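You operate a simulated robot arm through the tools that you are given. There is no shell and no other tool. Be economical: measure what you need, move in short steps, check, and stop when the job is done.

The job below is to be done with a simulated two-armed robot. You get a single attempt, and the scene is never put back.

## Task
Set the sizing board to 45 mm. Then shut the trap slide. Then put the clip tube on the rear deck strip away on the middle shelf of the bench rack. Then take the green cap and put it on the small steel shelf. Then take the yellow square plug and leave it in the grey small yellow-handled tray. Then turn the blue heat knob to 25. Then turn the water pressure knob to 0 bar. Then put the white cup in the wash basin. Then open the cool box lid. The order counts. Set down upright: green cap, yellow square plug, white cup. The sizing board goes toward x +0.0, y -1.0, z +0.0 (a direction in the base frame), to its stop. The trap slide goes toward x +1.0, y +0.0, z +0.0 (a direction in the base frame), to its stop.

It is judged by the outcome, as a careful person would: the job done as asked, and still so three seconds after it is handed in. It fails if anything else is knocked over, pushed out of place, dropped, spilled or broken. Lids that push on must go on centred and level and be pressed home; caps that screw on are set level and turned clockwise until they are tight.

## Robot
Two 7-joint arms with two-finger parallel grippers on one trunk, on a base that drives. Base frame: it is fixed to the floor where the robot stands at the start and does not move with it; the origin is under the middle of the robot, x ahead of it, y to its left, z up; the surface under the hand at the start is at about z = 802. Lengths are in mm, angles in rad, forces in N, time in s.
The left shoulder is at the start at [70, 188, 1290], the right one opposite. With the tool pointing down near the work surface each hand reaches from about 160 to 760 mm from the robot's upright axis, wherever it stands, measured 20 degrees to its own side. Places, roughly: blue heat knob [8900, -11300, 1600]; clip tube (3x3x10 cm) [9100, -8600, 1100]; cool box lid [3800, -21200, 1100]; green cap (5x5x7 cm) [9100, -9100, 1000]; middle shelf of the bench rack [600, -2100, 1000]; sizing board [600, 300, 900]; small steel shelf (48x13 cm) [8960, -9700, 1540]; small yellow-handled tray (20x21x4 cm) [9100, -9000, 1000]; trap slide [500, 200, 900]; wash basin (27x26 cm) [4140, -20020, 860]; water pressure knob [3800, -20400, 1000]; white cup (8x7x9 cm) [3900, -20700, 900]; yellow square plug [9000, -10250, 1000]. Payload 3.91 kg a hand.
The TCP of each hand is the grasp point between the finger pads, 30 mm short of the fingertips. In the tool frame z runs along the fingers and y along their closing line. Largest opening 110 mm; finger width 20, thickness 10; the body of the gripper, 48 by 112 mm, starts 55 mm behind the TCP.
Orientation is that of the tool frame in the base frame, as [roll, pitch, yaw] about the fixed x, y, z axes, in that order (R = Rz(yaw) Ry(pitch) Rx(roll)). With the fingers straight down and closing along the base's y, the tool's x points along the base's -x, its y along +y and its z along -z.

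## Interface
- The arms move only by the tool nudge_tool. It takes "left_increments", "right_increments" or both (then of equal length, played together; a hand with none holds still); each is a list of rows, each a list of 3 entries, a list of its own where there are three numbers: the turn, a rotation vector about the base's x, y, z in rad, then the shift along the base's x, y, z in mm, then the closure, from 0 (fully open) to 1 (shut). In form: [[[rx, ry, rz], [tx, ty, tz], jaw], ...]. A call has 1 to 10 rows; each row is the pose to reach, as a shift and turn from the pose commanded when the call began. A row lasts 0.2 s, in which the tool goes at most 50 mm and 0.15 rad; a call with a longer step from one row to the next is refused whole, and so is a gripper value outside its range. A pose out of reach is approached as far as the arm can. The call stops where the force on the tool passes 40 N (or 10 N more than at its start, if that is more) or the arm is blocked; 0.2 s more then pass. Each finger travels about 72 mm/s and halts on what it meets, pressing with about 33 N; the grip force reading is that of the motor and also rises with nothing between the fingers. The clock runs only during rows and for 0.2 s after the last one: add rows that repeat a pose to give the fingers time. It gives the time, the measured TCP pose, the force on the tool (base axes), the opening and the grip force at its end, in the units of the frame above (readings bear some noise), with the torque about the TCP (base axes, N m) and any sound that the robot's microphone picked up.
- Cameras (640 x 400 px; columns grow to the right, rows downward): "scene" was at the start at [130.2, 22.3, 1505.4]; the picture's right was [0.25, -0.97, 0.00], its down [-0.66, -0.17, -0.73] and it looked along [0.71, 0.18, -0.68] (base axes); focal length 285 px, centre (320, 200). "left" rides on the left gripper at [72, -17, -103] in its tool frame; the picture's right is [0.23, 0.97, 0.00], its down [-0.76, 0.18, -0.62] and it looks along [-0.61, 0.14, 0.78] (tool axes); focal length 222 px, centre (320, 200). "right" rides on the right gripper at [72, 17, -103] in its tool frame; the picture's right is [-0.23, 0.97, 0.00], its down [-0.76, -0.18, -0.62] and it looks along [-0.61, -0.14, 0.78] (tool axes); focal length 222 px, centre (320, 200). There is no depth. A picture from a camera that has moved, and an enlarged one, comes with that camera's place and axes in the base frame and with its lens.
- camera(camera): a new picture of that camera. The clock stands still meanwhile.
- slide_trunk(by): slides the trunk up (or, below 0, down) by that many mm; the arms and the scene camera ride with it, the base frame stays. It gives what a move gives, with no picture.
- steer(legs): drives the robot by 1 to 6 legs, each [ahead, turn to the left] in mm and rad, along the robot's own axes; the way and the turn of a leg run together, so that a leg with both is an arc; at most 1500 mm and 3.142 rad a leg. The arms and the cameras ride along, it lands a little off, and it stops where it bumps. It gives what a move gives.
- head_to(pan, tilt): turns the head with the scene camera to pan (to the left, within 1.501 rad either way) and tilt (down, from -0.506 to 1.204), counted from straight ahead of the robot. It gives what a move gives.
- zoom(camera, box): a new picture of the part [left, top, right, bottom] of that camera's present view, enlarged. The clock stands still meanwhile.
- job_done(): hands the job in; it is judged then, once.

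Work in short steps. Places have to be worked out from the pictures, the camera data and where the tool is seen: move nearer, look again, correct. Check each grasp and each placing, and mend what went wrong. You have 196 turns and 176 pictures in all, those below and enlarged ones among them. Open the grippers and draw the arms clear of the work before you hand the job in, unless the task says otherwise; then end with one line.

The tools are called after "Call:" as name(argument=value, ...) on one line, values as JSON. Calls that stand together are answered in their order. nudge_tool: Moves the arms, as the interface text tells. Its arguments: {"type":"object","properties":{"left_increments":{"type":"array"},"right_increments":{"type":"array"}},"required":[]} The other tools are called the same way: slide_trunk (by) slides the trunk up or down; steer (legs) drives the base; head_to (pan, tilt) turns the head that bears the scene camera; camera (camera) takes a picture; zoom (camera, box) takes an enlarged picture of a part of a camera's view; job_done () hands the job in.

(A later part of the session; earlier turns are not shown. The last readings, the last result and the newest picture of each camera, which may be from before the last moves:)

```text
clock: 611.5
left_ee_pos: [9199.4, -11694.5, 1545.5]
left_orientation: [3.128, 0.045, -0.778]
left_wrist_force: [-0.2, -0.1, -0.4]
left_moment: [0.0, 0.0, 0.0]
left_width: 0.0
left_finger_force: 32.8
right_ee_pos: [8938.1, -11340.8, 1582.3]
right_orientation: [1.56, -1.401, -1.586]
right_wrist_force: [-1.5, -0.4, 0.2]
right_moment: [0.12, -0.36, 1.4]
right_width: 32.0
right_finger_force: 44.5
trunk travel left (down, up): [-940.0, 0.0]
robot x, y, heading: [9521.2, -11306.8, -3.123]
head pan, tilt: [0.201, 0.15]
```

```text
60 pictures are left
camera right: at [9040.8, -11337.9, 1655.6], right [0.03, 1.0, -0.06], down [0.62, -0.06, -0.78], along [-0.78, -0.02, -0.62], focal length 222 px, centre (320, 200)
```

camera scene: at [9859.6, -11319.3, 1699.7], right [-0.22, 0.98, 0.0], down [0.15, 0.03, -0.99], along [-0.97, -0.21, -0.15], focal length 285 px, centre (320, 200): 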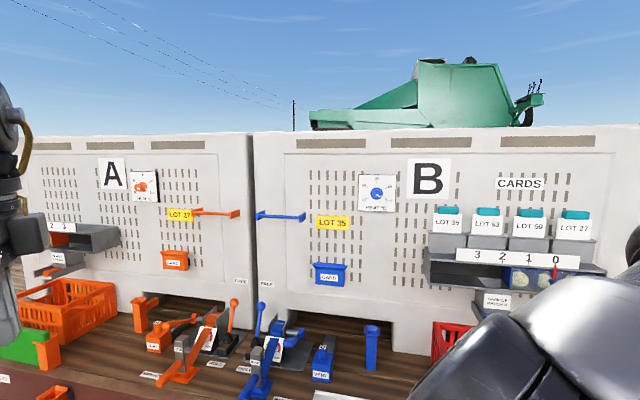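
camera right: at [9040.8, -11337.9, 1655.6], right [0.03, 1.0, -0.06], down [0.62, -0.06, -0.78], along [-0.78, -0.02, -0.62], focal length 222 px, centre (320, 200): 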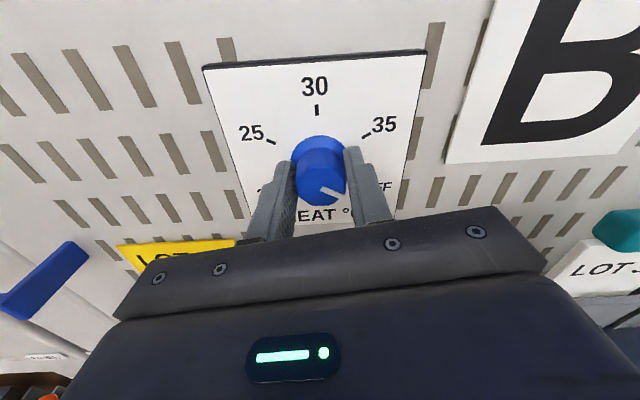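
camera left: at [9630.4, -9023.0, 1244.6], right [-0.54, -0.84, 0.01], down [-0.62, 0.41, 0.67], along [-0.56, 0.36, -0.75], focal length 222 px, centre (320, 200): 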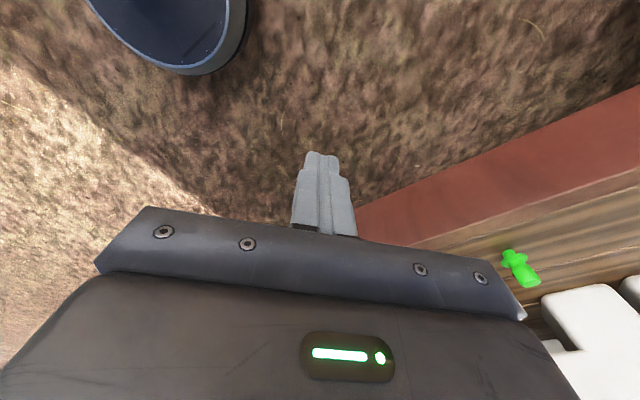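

Gripped. I turn counter-clockwise 1.5 rad.

Call:
nudge_tool(right_increments=[[[0.15, 0, 0], [0, 0, 0], 1], [[0.3, 0, 0], [0, 0, 0], 1], [[0.45, 0, 0], [0, 0, 0], 1], [[0.6, 0, 0], [0, 0, 0], 1], [[0.75, 0, 0], [0, 0, 0], 1], [[0.9, 0, 0], [0, 0, 0], 1], [[1.05, 0, 0], [0, 0, 0], 1], [[1.2, 0, 0], [0, 0, 0], 1], [[1.35, 0, 0], [0, 0, 0], 1], [[1.5, 0, 0], [0, 0, 0], 1]])

Call:
camera(camera="right")

```text
clock: 613.7
left_ee_pos: [9198.2, -11696.4, 1544.8]
left_orientation: [3.13, 0.045, -0.778]
left_wrist_force: [0.1, -0.4, -0.5]
left_moment: [0.0, -0.02, -0.01]
left_width: 0.0
left_finger_force: 33.1
right_ee_pos: [8937.3, -11341.1, 1579.1]
right_orientation: [1.551, 0.105, -1.571]
right_wrist_force: [8.8, -5.1, -33.6]
right_moment: [-0.05, -1.47, -0.49]
right_width: 31.2
right_finger_force: 45.1
trunk travel left (down, up): [-940.0, 0.0]
robot x, y, heading: [9527.0, -11307.5, -3.119]
head pan, tilt: [0.201, 0.15]
```

```text
59 pictures are left
camera right: at [9040.9, -11414.5, 1586.3], right [0.02, 0.12, 0.99], down [0.62, 0.78, -0.11], along [-0.78, 0.62, -0.06], focal length 222 px, centre (320, 200)
```

right: 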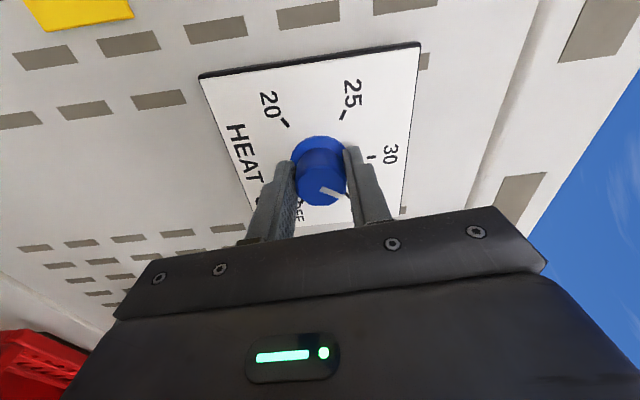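

The knob turned with the hand; the side force suggests the axis is ~3 mm lower. I continue 1.5 rad more with that correction.

Call:
nudge_tool(right_increments=[[[0.15, 0, 0], [0, 0, -2], 1], [[0.3, 0, 0], [0, 0, -3], 1], [[0.45, 0, 0], [0, 0, -3], 1], [[0.6, 0, 0], [0, 0, -3], 1], [[0.75, 0, 0], [0, 0, -3], 1], [[0.9, 0, 0], [0, 0, -3], 1], [[1.05, 0, 0], [0, 0, -3], 1], [[1.2, 0, 0], [0, 0, -3], 1], [[1.35, 0, 0], [0, 0, -3], 1], [[1.5, 0, 0], [0, 0, -3], 1]])

Call:
camera(camera="right")

```text
clock: 615.9
left_ee_pos: [9198.3, -11694.8, 1545.9]
left_orientation: [3.131, 0.045, -0.778]
left_wrist_force: [-1.2, 0.2, 0.2]
left_moment: [0.01, -0.01, -0.02]
left_width: 0.1
left_finger_force: 33.0
right_ee_pos: [8937.5, -11339.0, 1579.0]
right_orientation: [-1.652, 1.539, 1.512]
right_wrist_force: [9.1, 0.1, -27.4]
right_moment: [0.0, -1.14, -1.43]
right_width: 31.2
right_finger_force: 45.2
trunk travel left (down, up): [-940.0, 0.0]
robot x, y, heading: [9523.3, -11310.6, -3.126]
head pan, tilt: [0.201, 0.15]
```

```text
58 pictures are left
camera right: at [9041.0, -11350.4, 1505.8], right [0.02, -0.98, 0.2], down [0.62, 0.17, 0.77], along [-0.79, 0.1, 0.61], focal length 222 px, centre (320, 200)
```

right: 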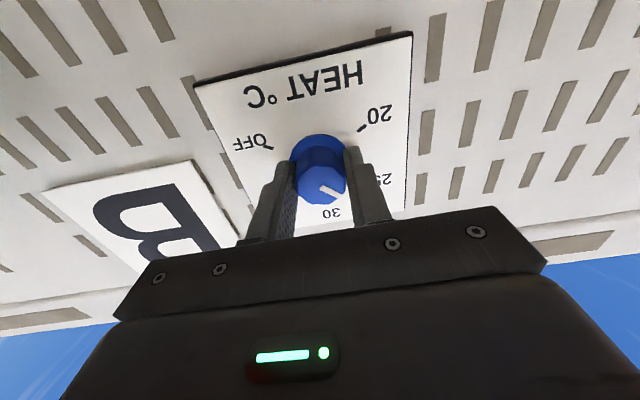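

Almost there (3.0 of ≈3.14 rad). I add 0.13 rad, then release and back off to check.

Call:
nudge_tool(right_increments=[[[0.07, 0, 0], [0, 0, 0], 1], [[0.13, 0, 0], [0, 0, 0], 1], [[0.13, 0, 0], [0, 0, 0], 1], [[0.13, 0, 0], [0, 0, 0], 0.7], [[0.13, 0, 0], [0, 0, 0], 0.4], [[0.13, 0, 0], [0, 0, 0], 0.4], [[0.13, 0, 0], [30, 0, 0], 0.4], [[0.13, 0, 0], [70, 0, 0], 0.4], [[0.13, 0, 0], [110, 0, 0], 0.4]])

Call:
zoom(camera="right", box=[220, 20, 420, 180])

```text
clock: 617.9
left_ee_pos: [9201.8, -11693.5, 1547.6]
left_orientation: [3.128, 0.046, -0.778]
left_wrist_force: [0.5, -0.3, 0.2]
left_moment: [0.0, 0.01, 0.02]
left_width: 0.0
left_finger_force: 33.7
right_ee_pos: [9052.8, -11339.9, 1581.4]
right_orientation: [-1.575, 1.412, 1.595]
right_wrist_force: [0.4, 0.1, 0.0]
right_moment: [-0.01, 0.0, -0.01]
right_width: 66.1
right_finger_force: 0.1
trunk travel left (down, up): [-940.0, 0.0]
robot x, y, heading: [9525.5, -11306.6, -3.121]
head pan, tilt: [0.201, 0.15]
```

```text
2.50 times, centred on (320, 100) of right
camera zoom: at [9155.6, -11341.3, 1507.0], right [0.03, -1.0, 0.07], down [0.62, 0.07, 0.78], along [-0.78, 0.02, 0.62], focal length 555 px, centre (320, 450)
```

zoom: 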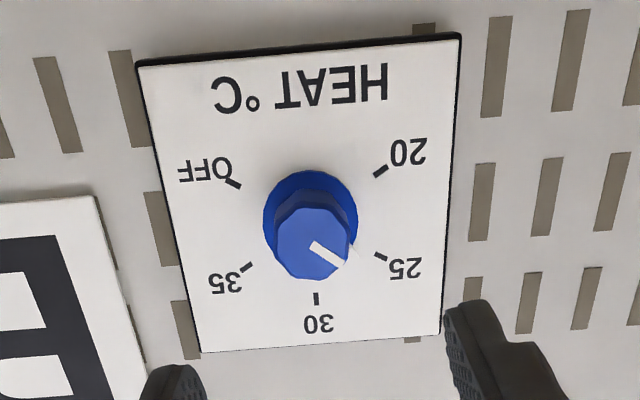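

Pointer is very near 25. I check from the scene camera.

Call:
steer(legs=[[-250, 0]])

Call:
camera(camera="scene")

```text
clock: 619.8
left_ee_pos: [9443.2, -11688.4, 1546.6]
left_orientation: [3.133, 0.045, -0.776]
left_wrist_force: [-0.8, -0.1, -0.1]
left_moment: [0.04, -0.03, 0.04]
left_width: 0.1
left_finger_force: 33.2
right_ee_pos: [9291.0, -11334.5, 1578.9]
right_orientation: [-1.613, 1.411, 1.554]
right_wrist_force: [-0.1, 0.0, 0.5]
right_moment: [0.01, -0.02, -0.01]
right_width: 65.9
right_finger_force: 0.0
trunk travel left (down, up): [-940.0, 0.0]
robot x, y, heading: [9775.2, -11304.0, -3.124]
head pan, tilt: [0.201, 0.15]
```

```text
56 pictures are left
camera scene: at [9626.3, -11323.7, 1699.2], right [-0.22, 0.98, 0.0], down [0.15, 0.03, -0.99], along [-0.96, -0.21, -0.15], focal length 285 px, centre (320, 200)
```

scene: 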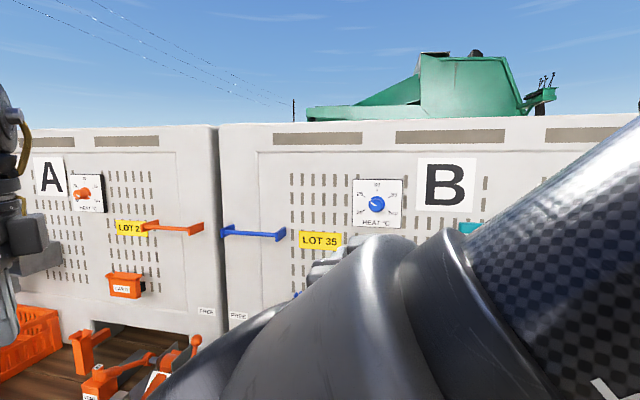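

Call:
zoom(camera="scene", box=[346, 174, 410, 234])

```text
6.67 times, centred on (378, 204) of scene
camera zoom: at [9626.3, -11323.7, 1699.2], right [-0.22, 0.98, 0.0], down [0.15, 0.03, -0.99], along [-0.96, -0.21, -0.15], focal length 1900 px, centre (-67, 173)
```

zoom: 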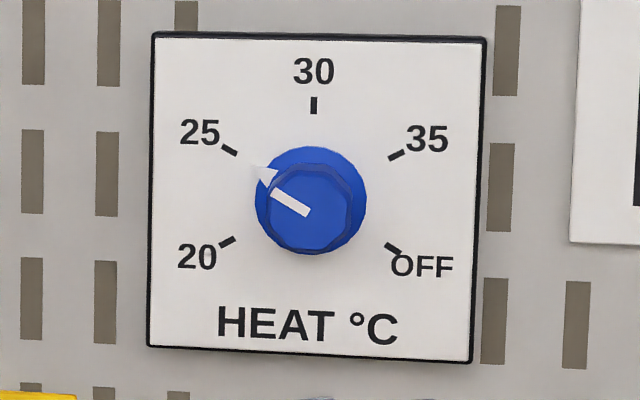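

The pointer is aligned with 25. Next is the water station near [3800,−20500]; I back away, turn south and look.

Call:
steer(legs=[[-250, 0], [0, 1.553], [1000, 0]])

Call:
head_to(pan=0.25, tilt=0.1)

Call:
camera(camera="scene")

Call:
camera(camera="right")

```text
clock: 630.1
left_ee_pos: [10423.4, -12615.1, 1546.3]
left_orientation: [3.129, 0.048, 0.798]
left_wrist_force: [0.3, 0.4, -0.4]
left_moment: [0.02, -0.01, -0.04]
left_width: 0.0
left_finger_force: 33.3
right_ee_pos: [10070.5, -12766.9, 1581.0]
right_orientation: [-1.583, 1.411, -3.122]
right_wrist_force: [0.3, 0.2, 0.7]
right_moment: [0.01, -0.01, -0.01]
right_width: 66.2
right_finger_force: 0.0
trunk travel left (down, up): [-940.0, 0.0]
robot x, y, heading: [10035.0, -12293.3, -1.551]
head pan, tilt: [0.201, 0.15]
```

```text
clock: 630.8
left_ee_pos: [10423.9, -12615.6, 1546.1]
left_orientation: [3.129, 0.047, 0.798]
left_wrist_force: [0.0, -0.3, 0.0]
left_moment: [0.02, -0.01, -0.01]
left_width: 0.0
left_finger_force: 33.0
right_ee_pos: [10070.9, -12768.6, 1580.8]
right_orientation: [-1.586, 1.412, -3.124]
right_wrist_force: [-0.2, 0.3, 0.0]
right_moment: [0.01, 0.01, 0.01]
right_width: 66.0
right_finger_force: 0.1
trunk travel left (down, up): [-940.0, 0.0]
robot x, y, heading: [10037.4, -12290.0, -1.549]
head pan, tilt: [0.25, 0.099]
```

```text
54 pictures are left
camera scene: at [10062.4, -12429.7, 1704.6], right [-0.96, -0.27, 0.0], down [-0.03, 0.1, -1.0], along [0.27, -0.96, -0.1], focal length 285 px, centre (320, 200)
```

scene: 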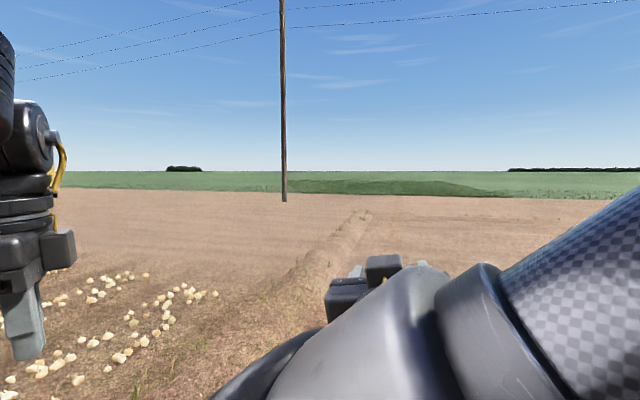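

```text
53 pictures are left
camera right: at [10071.7, -12663.2, 1506.4], right [1.0, 0.03, 0.07], down [-0.07, 0.62, 0.78], along [-0.02, -0.78, 0.62], focal length 222 px, centre (320, 200)
```

right: 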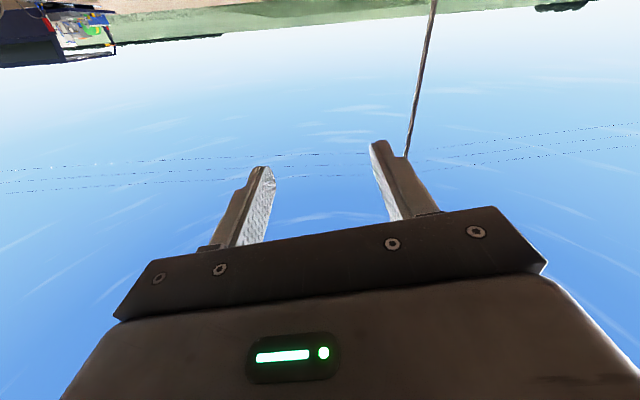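

Open field ahead; a vehicle lies to the southwest. I turn toward it and look.

Call:
steer(legs=[[1200, 0], [0, -0.75]])

Call:
head_to(pan=0.3, tilt=0.15)

Call:
camera(camera="scene")

```text
clock: 638.9
left_ee_pos: [10130.6, -14010.5, 1546.4]
left_orientation: [3.129, 0.048, 0.051]
left_wrist_force: [-0.6, -0.6, 0.0]
left_moment: [-0.01, 0.01, 0.02]
left_width: 0.0
left_finger_force: 33.2
right_ee_pos: [9766.2, -13881.9, 1580.4]
right_orientation: [-1.589, 1.41, 2.411]
right_wrist_force: [0.3, 0.2, -0.5]
right_moment: [-0.02, -0.01, 0.0]
right_width: 66.3
right_finger_force: 0.0
trunk travel left (down, up): [-940.0, 0.0]
robot x, y, heading: [10065.4, -13510.4, -2.299]
head pan, tilt: [0.25, 0.099]
```

```text
clock: 639.5
left_ee_pos: [10128.3, -14011.4, 1546.3]
left_orientation: [3.13, 0.048, 0.049]
left_wrist_force: [-0.6, -0.1, 0.0]
left_moment: [-0.02, 0.02, -0.01]
left_width: 0.0
left_finger_force: 33.5
right_ee_pos: [9766.2, -13883.0, 1579.6]
right_orientation: [-1.589, 1.411, 2.408]
right_wrist_force: [-0.6, -0.2, 1.1]
right_moment: [-0.01, -0.03, 0.01]
right_width: 65.8
right_finger_force: 0.1
trunk travel left (down, up): [-940.0, 0.0]
robot x, y, heading: [10063.9, -13510.9, -2.289]
head pan, tilt: [0.3, 0.15]
```

```text
52 pictures are left
camera scene: at [9992.7, -13631.4, 1699.9], right [-0.91, 0.41, 0.0], down [0.06, 0.14, -0.99], along [-0.41, -0.9, -0.15], focal length 285 px, centre (320, 200)
```

scene: 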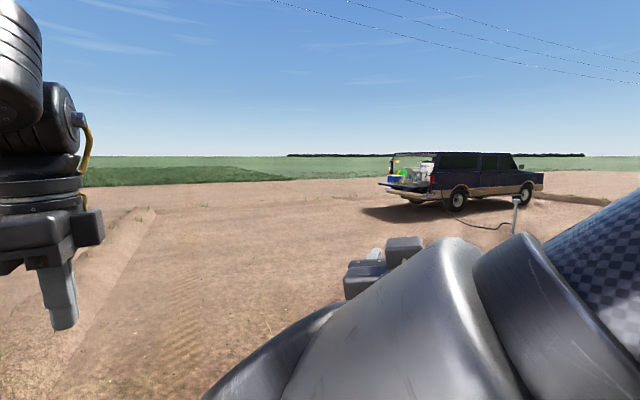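

It's a vehicle with an open tailgate facing +x; the targets lie around its rear. I drive to about (5600,−20000).

Call:
steer(legs=[[0, 0.12], [1500, 0], [1500, 0], [1500, 0], [1500, 0], [1500, 0]])

Call:
steer(legs=[[200, 0], [0, -0.75]])

Call:
head_to(pan=0.2, tilt=0.3)

Call:
camera(camera="scene")

```text
clock: 646.4
left_ee_pos: [9385.3, -15112.5, 1553.8]
left_orientation: [3.117, 0.038, 0.156]
left_wrist_force: [-1.0, 1.1, -0.2]
left_moment: [-0.06, -0.02, 0.0]
left_width: 0.2
left_finger_force: 33.3
right_ee_pos: [9010.9, -15023.8, 1583.7]
right_orientation: [-1.573, 1.424, 2.532]
right_wrist_force: [0.8, 1.5, 0.4]
right_moment: [0.03, 0.0, 0.03]
right_width: 65.7
right_finger_force: 0.1
trunk travel left (down, up): [-940.0, 0.0]
robot x, y, heading: [9278.7, -14636.3, -2.189]
head pan, tilt: [0.3, 0.15]
stopped in leg 2: the robot was blocked; the commanded pose is now the measured one
```

```text
clock: 647.1
left_ee_pos: [9366.0, -15105.1, 1558.2]
left_orientation: [3.105, 0.025, 0.153]
left_wrist_force: [-0.5, 0.0, 0.0]
left_moment: [-0.03, -0.03, 0.05]
left_width: 0.3
left_finger_force: 33.2
right_ee_pos: [8988.8, -15013.8, 1583.5]
right_orientation: [-1.603, 1.44, 2.499]
right_wrist_force: [-1.4, 0.3, 0.3]
right_moment: [0.01, 0.03, 0.03]
right_width: 66.0
right_finger_force: 0.1
trunk travel left (down, up): [-940.0, 0.0]
robot x, y, heading: [9278.0, -14639.2, -2.192]
head pan, tilt: [0.3, 0.15]
stopped in leg 1: the robot was blocked; the commanded pose is now the measured one
```

```text
clock: 647.8
left_ee_pos: [9366.7, -15106.0, 1558.5]
left_orientation: [3.106, 0.023, 0.156]
left_wrist_force: [-0.3, 0.2, 0.5]
left_moment: [0.0, 0.01, -0.01]
left_width: 0.0
left_finger_force: 32.5
right_ee_pos: [8989.2, -15015.3, 1583.1]
right_orientation: [-1.608, 1.436, 2.495]
right_wrist_force: [0.2, 0.5, 0.2]
right_moment: [-0.04, 0.02, 0.03]
right_width: 66.1
right_finger_force: 0.0
trunk travel left (down, up): [-940.0, 0.0]
robot x, y, heading: [9277.7, -14635.7, -2.197]
head pan, tilt: [0.201, 0.3]
```

```text
51 pictures are left
camera scene: at [9222.1, -14769.0, 1686.9], right [-0.91, 0.41, 0.01], down [0.11, 0.27, -0.96], along [-0.39, -0.87, -0.3], focal length 285 px, centre (320, 200)
```

scene: 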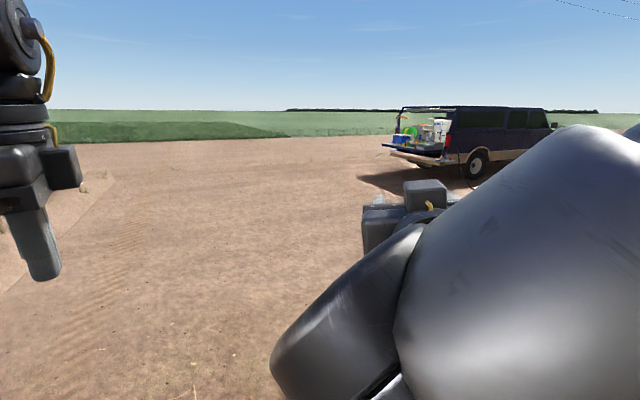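

Blocked by something low. I look down in front.

Call:
head_to(pan=0.5, tilt=1.0)

Call:
camera(camera="scene")

Call:
head_to(pan=-0.9, tilt=0.9)

Call:
camera(camera="scene")

```text
clock: 648.9
left_ee_pos: [9368.7, -15109.4, 1557.1]
left_orientation: [3.11, 0.025, 0.155]
left_wrist_force: [0.5, -0.3, -0.4]
left_moment: [0.01, 0.01, 0.04]
left_width: 0.0
left_finger_force: 33.2
right_ee_pos: [8992.6, -15019.4, 1582.6]
right_orientation: [-1.615, 1.434, 2.486]
right_wrist_force: [-0.4, -0.1, -0.3]
right_moment: [0.01, 0.0, -0.01]
right_width: 65.8
right_finger_force: 0.0
trunk travel left (down, up): [-940.0, 0.0]
robot x, y, heading: [9275.8, -14636.6, -2.193]
head pan, tilt: [0.499, 1.0]
```

```text
50 pictures are left
camera scene: at [9253.3, -14756.5, 1627.0], right [-0.99, 0.12, 0.01], down [0.1, 0.84, -0.54], along [-0.07, -0.53, -0.84], focal length 285 px, centre (320, 200)
```

scene: 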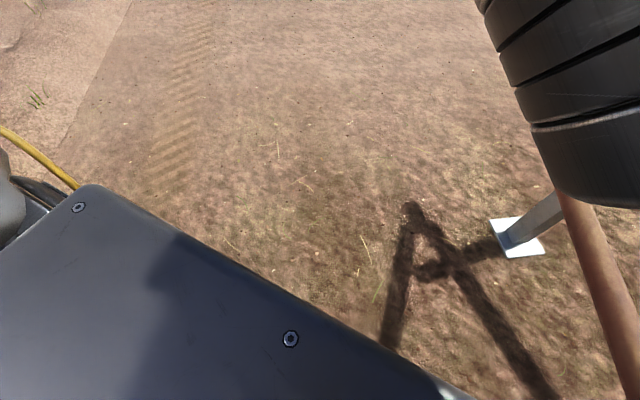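

```text
clock: 650.4
left_ee_pos: [9367.7, -15108.1, 1557.8]
left_orientation: [3.11, 0.024, 0.153]
left_wrist_force: [-0.5, -0.4, -0.1]
left_moment: [0.0, 0.02, 0.03]
left_width: 0.0
left_finger_force: 33.0
right_ee_pos: [8990.9, -15018.4, 1582.0]
right_orientation: [-1.614, 1.433, 2.49]
right_wrist_force: [0.3, 0.2, -0.8]
right_moment: [-0.01, 0.0, -0.03]
right_width: 66.1
right_finger_force: 0.0
trunk travel left (down, up): [-940.0, 0.0]
robot x, y, heading: [9273.6, -14635.9, -2.194]
head pan, tilt: [-0.901, 0.901]
```

```text
49 pictures are left
camera scene: at [9185.6, -14690.0, 1635.0], right [-0.05, 1.0, 0.0], down [0.78, 0.04, -0.63], along [-0.63, -0.03, -0.78], focal length 285 px, centre (320, 200)
```

scene: 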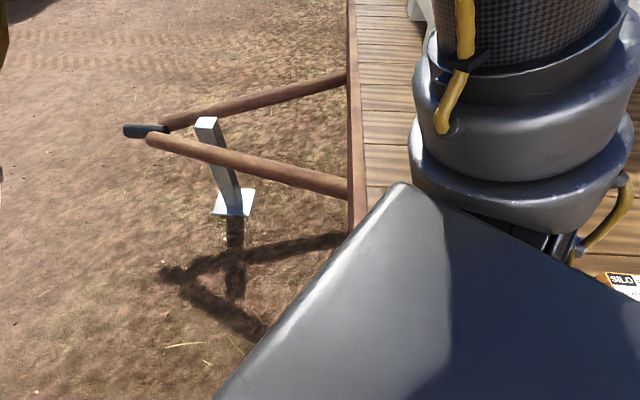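

I bumped the trailer's drawbar. I back off, go around its tip (≈[7700,−16060]), and continue.

Call:
steer(legs=[[-450, 0], [0, 0.623], [1500, 0], [1300, 0], [0, -0.918], [1500, 0]])

Call:
steer(legs=[[1500, 0], [1500, 0], [300, 0], [0, -0.6]])

Call:
head_to(pan=0.2, tilt=0.3)

Call:
camera(camera="scene")

```text
clock: 677.3
left_ee_pos: [8361.6, -18462.2, 1556.7]
left_orientation: [3.108, 0.024, -0.13]
left_wrist_force: [-0.5, 0.0, -0.4]
left_moment: [-0.01, 0.0, 0.0]
left_width: 0.1
left_finger_force: 33.3
right_ee_pos: [8025.7, -18272.2, 1581.1]
right_orientation: [-1.607, 1.436, 2.214]
right_wrist_force: [-0.5, 0.5, 0.1]
right_moment: [0.02, -0.01, 0.01]
right_width: 65.8
right_finger_force: 0.0
trunk travel left (down, up): [-940.0, 0.0]
robot x, y, heading: [8406.7, -17988.9, -2.473]
head pan, tilt: [-0.901, 0.901]
```

```text
clock: 694.8
left_ee_pos: [5602.4, -20450.9, 1556.4]
left_orientation: [3.11, 0.023, -0.698]
left_wrist_force: [-0.4, 0.6, -0.2]
left_moment: [-0.02, 0.02, -0.01]
left_width: 0.1
left_finger_force: 32.9
right_ee_pos: [5422.3, -20109.8, 1581.2]
right_orientation: [-1.615, 1.434, 1.639]
right_wrist_force: [-0.1, 0.0, 0.7]
right_moment: [0.0, 0.02, -0.04]
right_width: 66.2
right_finger_force: 0.1
trunk travel left (down, up): [-940.0, 0.0]
robot x, y, heading: [5896.2, -20073.1, -3.042]
head pan, tilt: [-0.901, 0.901]
```

```text
clock: 696.2
left_ee_pos: [5601.9, -20449.3, 1556.4]
left_orientation: [3.109, 0.024, -0.7]
left_wrist_force: [0.0, 0.3, 0.7]
left_moment: [0.02, -0.01, -0.02]
left_width: 0.0
left_finger_force: 33.0
right_ee_pos: [5421.5, -20108.3, 1580.8]
right_orientation: [-1.613, 1.436, 1.641]
right_wrist_force: [0.1, -0.3, 0.1]
right_moment: [-0.02, 0.01, -0.02]
right_width: 66.1
right_finger_force: 0.0
trunk travel left (down, up): [-940.0, 0.0]
robot x, y, heading: [5900.9, -20073.4, -3.043]
head pan, tilt: [0.201, 0.3]
```

```text
48 pictures are left
camera scene: at [5758.3, -20106.2, 1685.8], right [-0.29, 0.96, 0.0], down [0.28, 0.09, -0.96], along [-0.91, -0.28, -0.3], focal length 285 px, centre (320, 200)
```

scene: 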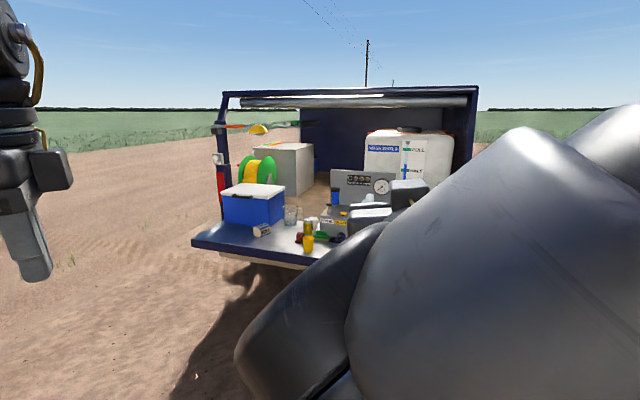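

The pickup tailgate: blue cool box, cups, and a panel with a gauge. I enlarge it.

Call:
zoom(camera="scene", box=[185, 120, 425, 275])

```text
2.58 times, centred on (305, 198) of scene
camera zoom: at [5758.3, -20106.2, 1685.8], right [-0.29, 0.96, 0.0], down [0.28, 0.09, -0.96], along [-0.91, -0.28, -0.3], focal length 735 px, centre (359, 206)
```

zoom: 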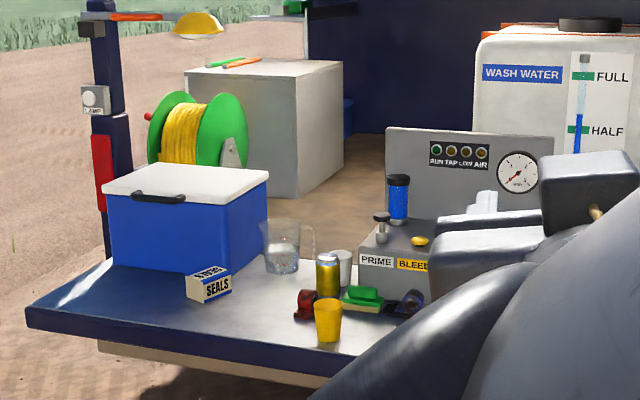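

The knob panel sits about 540 mm inside the tailgate edge (x≈4340), reachable with the tool horizontal. I move to about (4950,−20380) facing −x and lower the trunk 330.

Call:
steer(legs=[[0, 0.21], [1000, 0], [0, -0.31]])

Call:
slide_trunk(by=-330)

Call:
head_to(pan=0.1, tilt=0.3)

Call:
camera(camera="right")

Call:
camera(camera="scene")

```text
clock: 703.1
left_ee_pos: [4628.1, -20730.4, 1555.9]
left_orientation: [3.11, 0.022, -0.789]
left_wrist_force: [-0.5, 0.6, 0.5]
left_moment: [0.02, -0.01, -0.01]
left_width: 0.0
left_finger_force: 32.4
right_ee_pos: [4479.0, -20374.2, 1580.2]
right_orientation: [-1.618, 1.436, 1.547]
right_wrist_force: [-0.5, -1.1, -0.9]
right_moment: [-0.01, 0.02, -0.03]
right_width: 65.8
right_finger_force: 0.1
trunk travel left (down, up): [-940.0, 0.0]
robot x, y, heading: [4956.7, -20382.7, -3.141]
head pan, tilt: [0.201, 0.3]
```

```text
clock: 706.3
left_ee_pos: [4627.0, -20729.2, 1226.0]
left_orientation: [3.109, 0.024, -0.789]
left_wrist_force: [0.4, 0.6, -0.5]
left_moment: [0.04, -0.01, -0.03]
left_width: 0.2
left_finger_force: 32.6
right_ee_pos: [4480.4, -20372.3, 1250.2]
right_orientation: [-1.611, 1.439, 1.547]
right_wrist_force: [0.2, 0.0, 0.6]
right_moment: [-0.02, 0.01, -0.02]
right_width: 66.1
right_finger_force: 0.0
trunk travel left (down, up): [-610.0, 330.0]
robot x, y, heading: [4957.9, -20382.9, -3.131]
head pan, tilt: [0.201, 0.3]
```

```text
clock: 707.0
left_ee_pos: [4628.0, -20728.5, 1226.6]
left_orientation: [3.109, 0.023, -0.789]
left_wrist_force: [0.0, 0.2, -0.8]
left_moment: [-0.02, -0.01, -0.02]
left_width: 0.0
left_finger_force: 33.0
right_ee_pos: [4480.8, -20372.1, 1251.6]
right_orientation: [-1.61, 1.436, 1.549]
right_wrist_force: [-0.3, -0.6, -0.5]
right_moment: [-0.02, -0.02, -0.01]
right_width: 66.4
right_finger_force: 0.2
trunk travel left (down, up): [-610.0, 330.0]
robot x, y, heading: [4959.7, -20382.0, -3.134]
head pan, tilt: [0.099, 0.3]
```

```text
46 pictures are left
camera right: at [4583.7, -20376.5, 1176.9], right [0.02, -1.0, 0.09], down [0.62, 0.09, 0.78], along [-0.79, 0.04, 0.62], focal length 222 px, centre (320, 200)
```

right: 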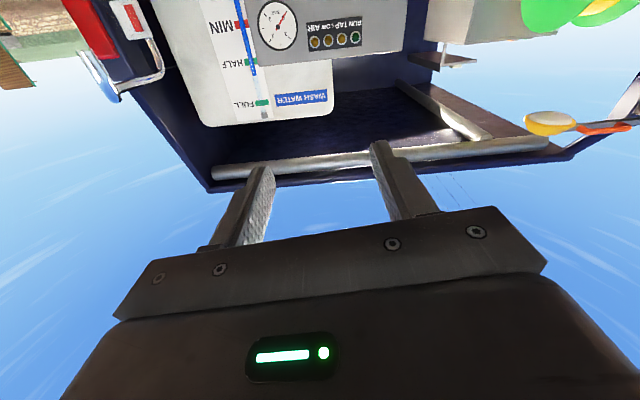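

```text
45 pictures are left
camera scene: at [4813.4, -20392.0, 1355.8], right [-0.11, 0.99, 0.0], down [0.29, 0.03, -0.96], along [-0.95, -0.1, -0.3], focal length 285 px, centre (320, 200)
```

scene: 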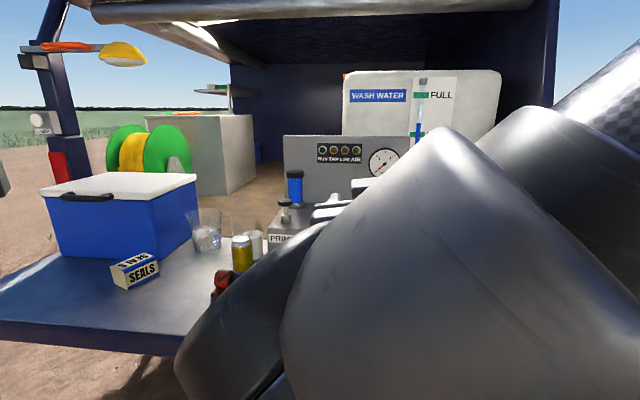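

I flip the wrist again (camera on top) so it looks down onto the panel.

Call:
nudge_tool(right_increments=[[[-0.15, 0, 0], [0, 0, 0], 0.4], [[-0.3, 0, 0], [0, 0, 0], 0.4], [[-0.45, 0, 0], [0, 0, 0], 0.4], [[-0.6, 0, 0], [0, 0, 0], 0.4], [[-0.75, 0, 0], [0, 0, 0], 0.4], [[-0.9, 0, 0], [0, 0, 0], 0.4], [[-1.05, 0, 0], [0, 0, 0], 0.4], [[-1.2, 0, 0], [0, 0, 0], 0.4], [[-1.35, 0, 0], [0, 0, 0], 0.4], [[-1.5, 0, 0], [0, 0, 0], 0.4]])

Call:
nudge_tool(right_increments=[[[-0.15, 0, 0], [0, 0, 0], 0.4], [[-0.3, 0, 0], [0, 0, 0], 0.4], [[-0.45, 0, 0], [0, 0, 0], 0.4], [[-0.6, 0, 0], [0, 0, 0], 0.4], [[-0.75, 0, 0], [0, 0, 0], 0.4], [[-0.9, 0, 0], [0, 0, 0], 0.4], [[-1.05, 0, 0], [0, 0, 0], 0.4], [[-1.2, 0, 0], [0, 0, 0], 0.4], [[-1.35, 0, 0], [0, 0, 0], 0.4], [[-1.5, 0, 0], [0, 0, 0], 0.4]])

Call:
camera(camera="right")

```text
clock: 709.2
left_ee_pos: [4628.5, -20727.5, 1226.1]
left_orientation: [3.11, 0.022, -0.789]
left_wrist_force: [0.4, 0.3, -0.5]
left_moment: [-0.01, 0.01, -0.05]
left_width: 0.3
left_finger_force: 32.7
right_ee_pos: [4481.0, -20372.7, 1250.0]
right_orientation: [1.551, 0.204, -1.567]
right_wrist_force: [-0.3, -0.4, -0.4]
right_moment: [-0.01, 0.01, -0.01]
right_width: 66.0
right_finger_force: 0.0
trunk travel left (down, up): [-610.0, 330.0]
robot x, y, heading: [4955.3, -20383.1, -3.13]
head pan, tilt: [0.099, 0.3]
```

```text
clock: 711.4
left_ee_pos: [4628.5, -20729.6, 1226.1]
left_orientation: [3.109, 0.023, -0.787]
left_wrist_force: [-0.3, -0.7, -0.7]
left_moment: [0.03, -0.01, -0.01]
left_width: 0.1
left_finger_force: 32.8
right_ee_pos: [4479.5, -20373.0, 1251.4]
right_orientation: [1.541, -1.297, -1.561]
right_wrist_force: [0.8, 0.7, -0.5]
right_moment: [0.01, 0.01, -0.01]
right_width: 65.9
right_finger_force: 0.0
trunk travel left (down, up): [-610.0, 330.0]
robot x, y, heading: [4952.7, -20381.2, -3.135]
head pan, tilt: [0.099, 0.3]
```

```text
44 pictures are left
camera right: at [4583.4, -20377.0, 1324.2], right [0.02, 1.0, 0.04], down [0.62, 0.02, -0.79], along [-0.79, 0.04, -0.62], focal length 222 px, centre (320, 200)
```

right: 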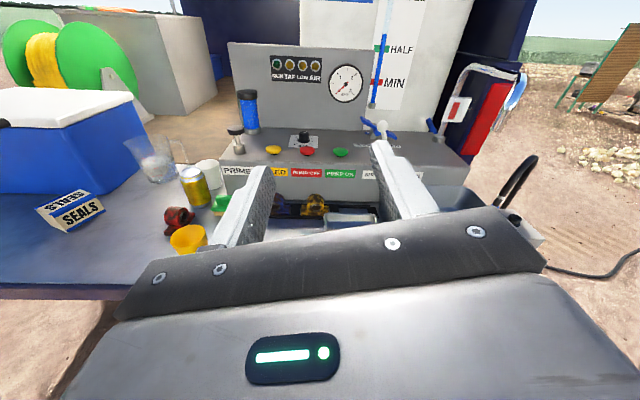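

I enlarge the pump unit's top with the black knob.

Call:
zoom(camera="right", box=[210, 50, 390, 200])

```text
2.67 times, centred on (300, 125) of right
camera zoom: at [4583.4, -20377.0, 1324.2], right [0.02, 1.0, 0.04], down [0.62, 0.02, -0.79], along [-0.79, 0.04, -0.62], focal length 592 px, centre (373, 400)
```

zoom: 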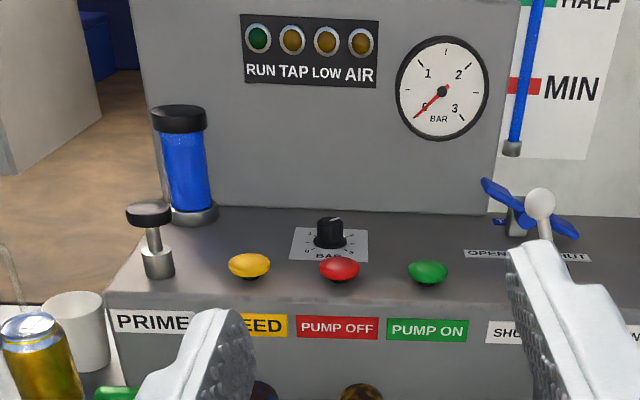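

The black BAR knob sits on the unit's top with a vertical axis, at about [3826,−20407]. I raise the trunk 100 and pitch the hand down (keeping the pre-rotated wrist).

Call:
slide_trunk(by=100)

Call:
nudge_tool(right_increments=[[[0, -0.15, 0], [0, 0, 0], 0.4], [[0, -0.3, 0], [0, 0, 0], 0.4], [[0, -0.45, 0], [0, 0, 0], 0.4], [[0, -0.6, 0], [0, 0, 0], 0.4], [[0, -0.75, 0], [0, 0, 0], 0.4], [[0, -0.9, 0], [0, 0, 0], 0.4], [[0, -1.05, 0], [0, 0, 0], 0.4], [[0, -1.2, 0], [0, 0, 0], 0.4], [[0, -1.35, 0], [0, 0, 0], 0.4], [[0, -1.5, 0], [0, 0, 0], 0.4]])

Call:
steer(legs=[[370, 0]])

Call:
camera(camera="right")

```text
clock: 712.7
left_ee_pos: [4628.3, -20729.6, 1325.0]
left_orientation: [3.11, 0.022, -0.789]
left_wrist_force: [0.5, 0.0, 0.6]
left_moment: [0.0, 0.03, 0.03]
left_width: 0.0
left_finger_force: 33.4
right_ee_pos: [4480.6, -20373.2, 1351.3]
right_orientation: [1.543, -1.294, -1.563]
right_wrist_force: [-0.4, -0.1, -0.9]
right_moment: [0.01, 0.0, -0.02]
right_width: 65.8
right_finger_force: 0.1
trunk travel left (down, up): [-710.0, 230.0]
robot x, y, heading: [4954.0, -20385.1, -3.136]
head pan, tilt: [0.099, 0.3]
```

```text
clock: 714.9
left_ee_pos: [4627.7, -20731.0, 1326.3]
left_orientation: [3.109, 0.025, -0.789]
left_wrist_force: [0.2, 0.2, -1.2]
left_moment: [0.02, 0.01, -0.01]
left_width: 0.0
left_finger_force: 33.0
right_ee_pos: [4479.7, -20374.9, 1350.1]
right_orientation: [3.101, -0.071, -2.862]
right_wrist_force: [-0.6, -0.6, 0.2]
right_moment: [0.0, 0.02, 0.0]
right_width: 66.0
right_finger_force: 0.1
trunk travel left (down, up): [-710.0, 230.0]
robot x, y, heading: [4957.7, -20381.3, -3.138]
head pan, tilt: [0.099, 0.3]
```

```text
clock: 717.3
left_ee_pos: [4254.5, -20732.1, 1326.9]
left_orientation: [3.109, 0.025, -0.787]
left_wrist_force: [-0.1, 0.1, -0.7]
left_moment: [0.04, -0.01, 0.02]
left_width: 0.0
left_finger_force: 33.1
right_ee_pos: [4106.3, -20376.4, 1351.3]
right_orientation: [3.102, -0.072, -2.862]
right_wrist_force: [0.0, 0.1, 0.5]
right_moment: [0.03, 0.0, 0.01]
right_width: 66.2
right_finger_force: 0.0
trunk travel left (down, up): [-710.0, 230.0]
robot x, y, heading: [4581.0, -20385.6, -3.135]
head pan, tilt: [0.099, 0.3]
```

```text
42 pictures are left
camera right: at [4040.6, -20380.5, 1459.7], right [-0.05, 1.0, 0.02], down [0.83, 0.03, 0.56], along [0.56, 0.04, -0.83], focal length 222 px, centre (320, 200)
```

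right: 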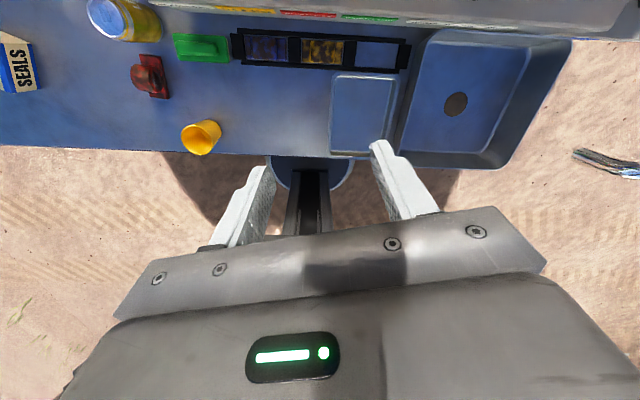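

The robot isn't blocked and has about 100 mm spare. I go 80 mm closer, then extend the hand over the knob.

Call:
steer(legs=[[80, 0]])

Call:
nudge_tool(right_increments=[[[0.04, -0.07, 0], [-30, -5, -15], 0.4], [[0.04, -0.07, 0], [-65, -10, -30], 0.4], [[0.04, -0.07, 0], [-100, -15, -50], 0.4], [[0.04, -0.07, 0], [-130, -20, -80], 0.4], [[0.04, -0.07, 0], [-160, -25, -110], 0.4], [[0.04, -0.07, 0], [-180, -30, -140], 0.4], [[0.04, -0.07, 0], [-195, -30, -170], 0.4], [[0.04, -0.07, 0], [-195, -30, -190], 0.4]])

Call:
camera(camera="right")

```text
clock: 718.4
left_ee_pos: [4183.3, -20733.0, 1329.5]
left_orientation: [3.104, 0.028, -0.786]
left_wrist_force: [1.4, 0.7, -0.8]
left_moment: [0.06, 0.02, -0.01]
left_width: 0.0
left_finger_force: 32.9
right_ee_pos: [4033.9, -20375.9, 1353.4]
right_orientation: [3.103, -0.077, -2.861]
right_wrist_force: [1.1, 0.2, 0.2]
right_moment: [-0.01, 0.02, 0.02]
right_width: 66.0
right_finger_force: 0.0
trunk travel left (down, up): [-710.0, 230.0]
robot x, y, heading: [4501.9, -20386.9, -3.129]
head pan, tilt: [0.099, 0.3]
```

```text
clock: 720.2
left_ee_pos: [4175.6, -20733.8, 1327.8]
left_orientation: [3.108, 0.026, -0.787]
left_wrist_force: [-0.2, -0.1, -0.7]
left_moment: [-0.01, 0.02, 0.0]
left_width: 0.0
left_finger_force: 33.1
right_ee_pos: [3882.9, -20385.4, 1154.1]
right_orientation: [3.095, 0.002, -2.876]
right_wrist_force: [0.6, -0.8, -0.8]
right_moment: [0.0, 0.03, -0.03]
right_width: 66.1
right_finger_force: 0.0
right hand out of reach, approached as far as the arm can: row 1, 2, 3, 4, 5, 6, 7, 8
trunk travel left (down, up): [-710.0, 230.0]
robot x, y, heading: [4505.8, -20385.2, -3.137]
head pan, tilt: [0.099, 0.3]
```

```text
41 pictures are left
camera right: at [3809.4, -20392.2, 1258.7], right [-0.04, 1.0, 0.05], down [0.79, 0.0, 0.62], along [0.61, 0.06, -0.79], focal length 222 px, centre (320, 200)
```

right: 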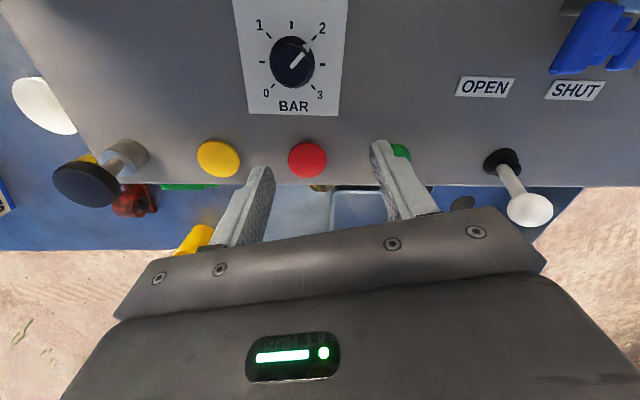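

The pointer is at 2; 0 is at lower left, so it needs a half turn counter-clockwise. The knob is at about [3836,−20406]. I creep 35 mm forward and extend at lower height.

Call:
steer(legs=[[35, 0]])

Call:
nudge_tool(right_increments=[[[0.03, 0, 0], [0, -7, -20], 0.4], [[0.04, 0, 0], [-5, -14, -40], 0.4], [[0.04, 0, 0], [-10, -20, -60], 0.4], [[0.04, 0, 0], [-12, -20, -60], 0.4]])

Call:
camera(camera="right")

```text
clock: 721.0
left_ee_pos: [4149.2, -20733.5, 1328.3]
left_orientation: [3.104, 0.027, -0.786]
left_wrist_force: [0.8, -0.2, 0.1]
left_moment: [0.0, 0.05, 0.01]
left_width: 0.0
left_finger_force: 32.8
right_ee_pos: [3855.8, -20385.6, 1157.0]
right_orientation: [3.09, -0.003, -2.876]
right_wrist_force: [1.2, -0.3, 0.4]
right_moment: [-0.01, 0.09, 0.0]
right_width: 66.0
right_finger_force: 0.2
trunk travel left (down, up): [-710.0, 230.0]
robot x, y, heading: [4467.4, -20389.9, -3.134]
head pan, tilt: [0.099, 0.3]
```

```text
clock: 722.0
left_ee_pos: [4141.9, -20733.7, 1327.0]
left_orientation: [3.109, 0.025, -0.787]
left_wrist_force: [-0.1, -0.8, -0.3]
left_moment: [0.02, 0.0, -0.02]
left_width: 0.0
left_finger_force: 33.2
right_ee_pos: [3842.6, -20402.0, 1092.3]
right_orientation: [3.055, 0.013, -2.877]
right_wrist_force: [-0.4, -0.4, -1.3]
right_moment: [0.02, -0.02, -0.01]
right_width: 66.0
right_finger_force: 0.0
right hand out of reach, approached as far as the arm can: row 3, 4
trunk travel left (down, up): [-710.0, 230.0]
robot x, y, heading: [4468.2, -20386.1, -3.132]
head pan, tilt: [0.099, 0.3]
```

```text
40 pictures are left
camera right: at [3768.9, -20412.7, 1194.8], right [-0.04, 1.0, 0.09], down [0.79, -0.03, 0.61], along [0.61, 0.09, -0.78], focal length 222 px, centre (320, 200)
```

right: 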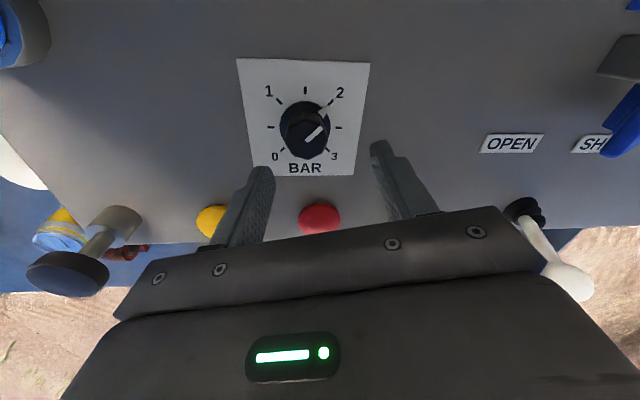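

The knob is at [3835,−20405], top z≈1017. I fix the small roll and descend to TCP z≈1025.

Call:
nudge_tool(right_increments=[[[-0.045, -0.005, 0], [-3, -1, -15], 0.4], [[-0.087, -0.01, 0], [-6, -2, -35], 0.4], [[-0.087, -0.01, 0], [-8, -3, -52], 0.4], [[-0.087, -0.01, 0], [-8, -3, -66], 0.4], [[-0.087, -0.01, 0], [-8, -3, -66], 0.4]])

Call:
camera(camera="right")

```text
clock: 723.2
left_ee_pos: [4141.4, -20732.7, 1327.9]
left_orientation: [3.106, 0.026, -0.786]
left_wrist_force: [0.3, -0.3, 0.5]
left_moment: [0.01, 0.04, -0.05]
left_width: 0.0
left_finger_force: 33.2
right_ee_pos: [3833.7, -20405.4, 1030.6]
right_orientation: [-3.141, -0.007, -2.876]
right_wrist_force: [-3.7, -1.8, 21.2]
right_moment: [-0.77, -0.27, -0.03]
right_width: 66.8
right_finger_force: 0.6
trunk travel left (down, up): [-710.0, 230.0]
robot x, y, heading: [4470.7, -20388.9, -3.132]
head pan, tilt: [0.099, 0.3]
```

```text
39 pictures are left
camera right: at [3759.2, -20407.8, 1133.3], right [-0.04, 1.0, 0.0], down [0.78, 0.03, 0.62], along [0.62, 0.02, -0.79], focal length 222 px, centre (320, 200)
```

right: 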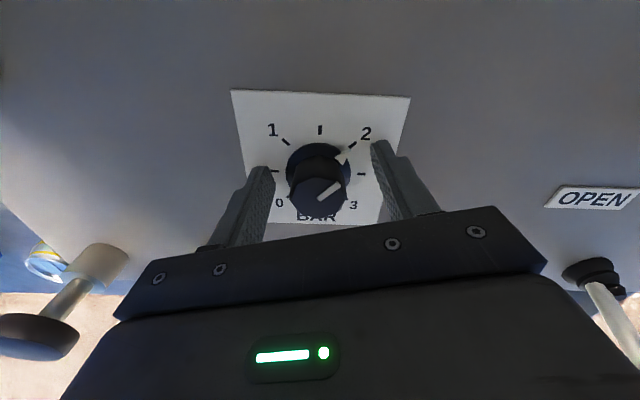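

The tips touch the unit's deck (z≈1000). I raise 5 mm and close on the knob.

Call:
nudge_tool(right_increments=[[[0, 0, 0], [0, 0, 6], 0.4], [[0, 0, 0], [0, 0, 6], 0.7], [[0, 0, 0], [0, 0, 6], 1], [[0, 0, 0], [0, 0, 6], 1], [[0, 0, 0], [0, 0, 6], 1]])

Call:
nudge_tool(right_increments=[[[0, 0, 0.15], [0, 0, 0], 1], [[0, 0, 0.3], [0, 0, 0], 1], [[0, 0, 0.45], [0, 0, 0], 1], [[0, 0, 0.6], [0, 0, 0], 1], [[0, 0, 0.75], [0, 0, 0], 1], [[0, 0, 0.9], [0, 0, 0], 1], [[0, 0, 1.05], [0, 0, 0], 1], [[0, 0, 1.2], [0, 0, 0], 1], [[0, 0, 1.35], [0, 0, 0], 1], [[0, 0, 1.5], [0, 0, 0], 1]])

Call:
camera(camera="right")

```text
clock: 724.4
left_ee_pos: [4140.5, -20734.8, 1326.9]
left_orientation: [3.108, 0.026, -0.787]
left_wrist_force: [-0.7, 1.3, 0.3]
left_moment: [0.0, -0.01, 0.01]
left_width: 0.0
left_finger_force: 33.0
right_ee_pos: [3835.6, -20407.9, 1031.8]
right_orientation: [3.14, 0.008, -2.874]
right_wrist_force: [18.2, -7.6, -23.0]
right_moment: [-0.7, -0.02, -0.02]
right_width: 33.8
right_finger_force: 45.0
trunk travel left (down, up): [-710.0, 230.0]
robot x, y, heading: [4473.0, -20385.5, -3.132]
head pan, tilt: [0.099, 0.3]
```

```text
clock: 725.0
left_ee_pos: [4142.1, -20734.0, 1328.3]
left_orientation: [3.11, 0.024, -0.785]
left_wrist_force: [0.3, 0.7, 0.4]
left_moment: [-0.02, -0.03, 0.0]
left_width: 0.1
left_finger_force: 33.3
right_ee_pos: [3835.5, -20408.0, 1031.5]
right_orientation: [-3.141, 0.008, -2.628]
right_wrist_force: [3.7, -5.4, -3.4]
right_moment: [0.54, 0.87, -0.02]
right_width: 33.8
right_finger_force: 45.2
trunk travel left (down, up): [-710.0, 230.0]
robot x, y, heading: [4469.2, -20383.8, -3.131]
head pan, tilt: [0.099, 0.3]
stopped in row 2 (right hand): the force on the tool passed its limit at 41 N (the readings are from after the stop); the commanded pose is now the measured one
```

```text
38 pictures are left
camera right: at [3763.7, -20428.8, 1133.0], right [-0.28, 0.96, 0.0], down [0.75, 0.22, 0.63], along [0.6, 0.18, -0.78], focal length 222 px, centre (320, 200)
```

right: 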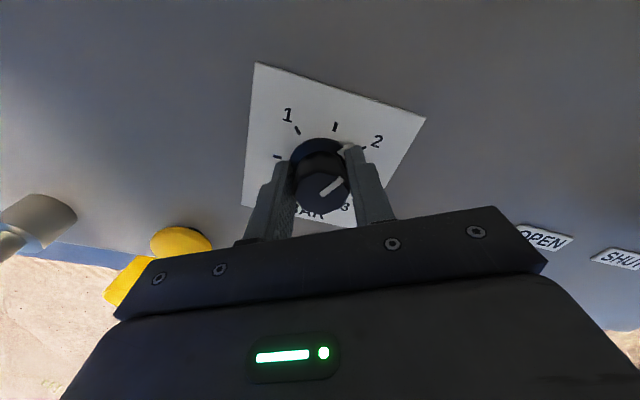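

The offset is relaxed now (0.25 rad done). I continue turning.

Call:
nudge_tool(right_increments=[[[0, 0, 0.14], [0, 0, 0], 1], [[0, 0, 0.28], [0, 0, 0], 1], [[0, 0, 0.42], [0, 0, 0], 1], [[0, 0, 0.56], [0, 0, 0], 1], [[0, 0, 0.7], [0, 0, 0], 1], [[0, 0, 0.84], [0, 0, 0], 1], [[0, 0, 0.98], [0, 0, 0], 1], [[0, 0, 1.12], [0, 0, 0], 1], [[0, 0, 1.26], [0, 0, 0], 1], [[0, 0, 1.4], [0, 0, 0], 1]])

Call:
nudge_tool(right_increments=[[[0, 0, 0.14], [0, 0, 0], 1], [[0, 0, 0.28], [0, 0, 0], 1], [[0, 0, 0.42], [0, 0, 0], 1], [[0, 0, 0.56], [0, 0, 0], 1], [[0, 0, 0.7], [0, 0, 0], 1], [[0, 0, 0.84], [0, 0, 0], 1], [[0, 0, 0.98], [0, 0, 0], 1], [[0, 0, 1.12], [0, 0, 0], 1]])

Call:
camera(camera="right")

```text
clock: 727.2
left_ee_pos: [4144.8, -20736.5, 1327.1]
left_orientation: [3.105, 0.027, -0.787]
left_wrist_force: [0.0, -0.3, 0.3]
left_moment: [-0.01, -0.04, -0.03]
left_width: 0.1
left_finger_force: 32.9
right_ee_pos: [3839.2, -20409.1, 1031.0]
right_orientation: [-3.136, 0.009, -1.228]
right_wrist_force: [31.1, -12.7, -22.1]
right_moment: [-0.21, 0.87, -0.08]
right_width: 33.9
right_finger_force: 44.9
trunk travel left (down, up): [-710.0, 230.0]
robot x, y, heading: [4467.3, -20388.4, -3.134]
head pan, tilt: [0.099, 0.3]
```

```text
clock: 729.0
left_ee_pos: [4139.1, -20736.2, 1326.7]
left_orientation: [3.111, 0.024, -0.787]
left_wrist_force: [0.9, 0.5, 0.0]
left_moment: [0.01, 0.0, -0.02]
left_width: 0.0
left_finger_force: 32.9
right_ee_pos: [3841.9, -20407.8, 1030.4]
right_orientation: [3.139, 0.013, -0.116]
right_wrist_force: [2.7, -8.4, -11.1]
right_moment: [0.43, -1.35, 0.03]
right_width: 33.6
right_finger_force: 45.0
right hand out of reach, approached as far as the arm can: row 8
trunk travel left (down, up): [-710.0, 230.0]
robot x, y, heading: [4466.7, -20383.8, -3.13]
head pan, tilt: [0.099, 0.3]
```

```text
37 pictures are left
camera right: at [3911.9, -20431.6, 1133.2], right [-0.34, -0.94, 0.0], down [-0.73, 0.26, 0.63], along [-0.6, 0.21, -0.77], focal length 222 px, centre (320, 200)
```

right: 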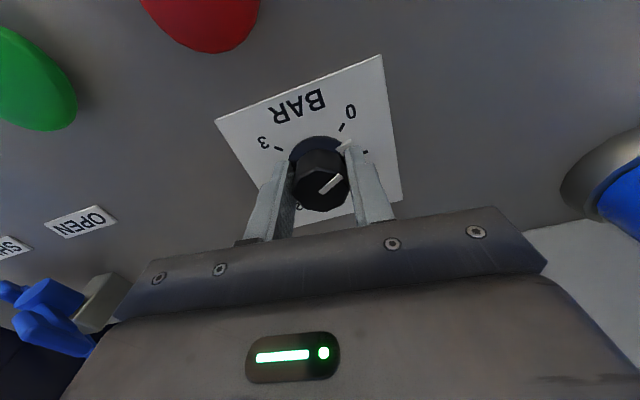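

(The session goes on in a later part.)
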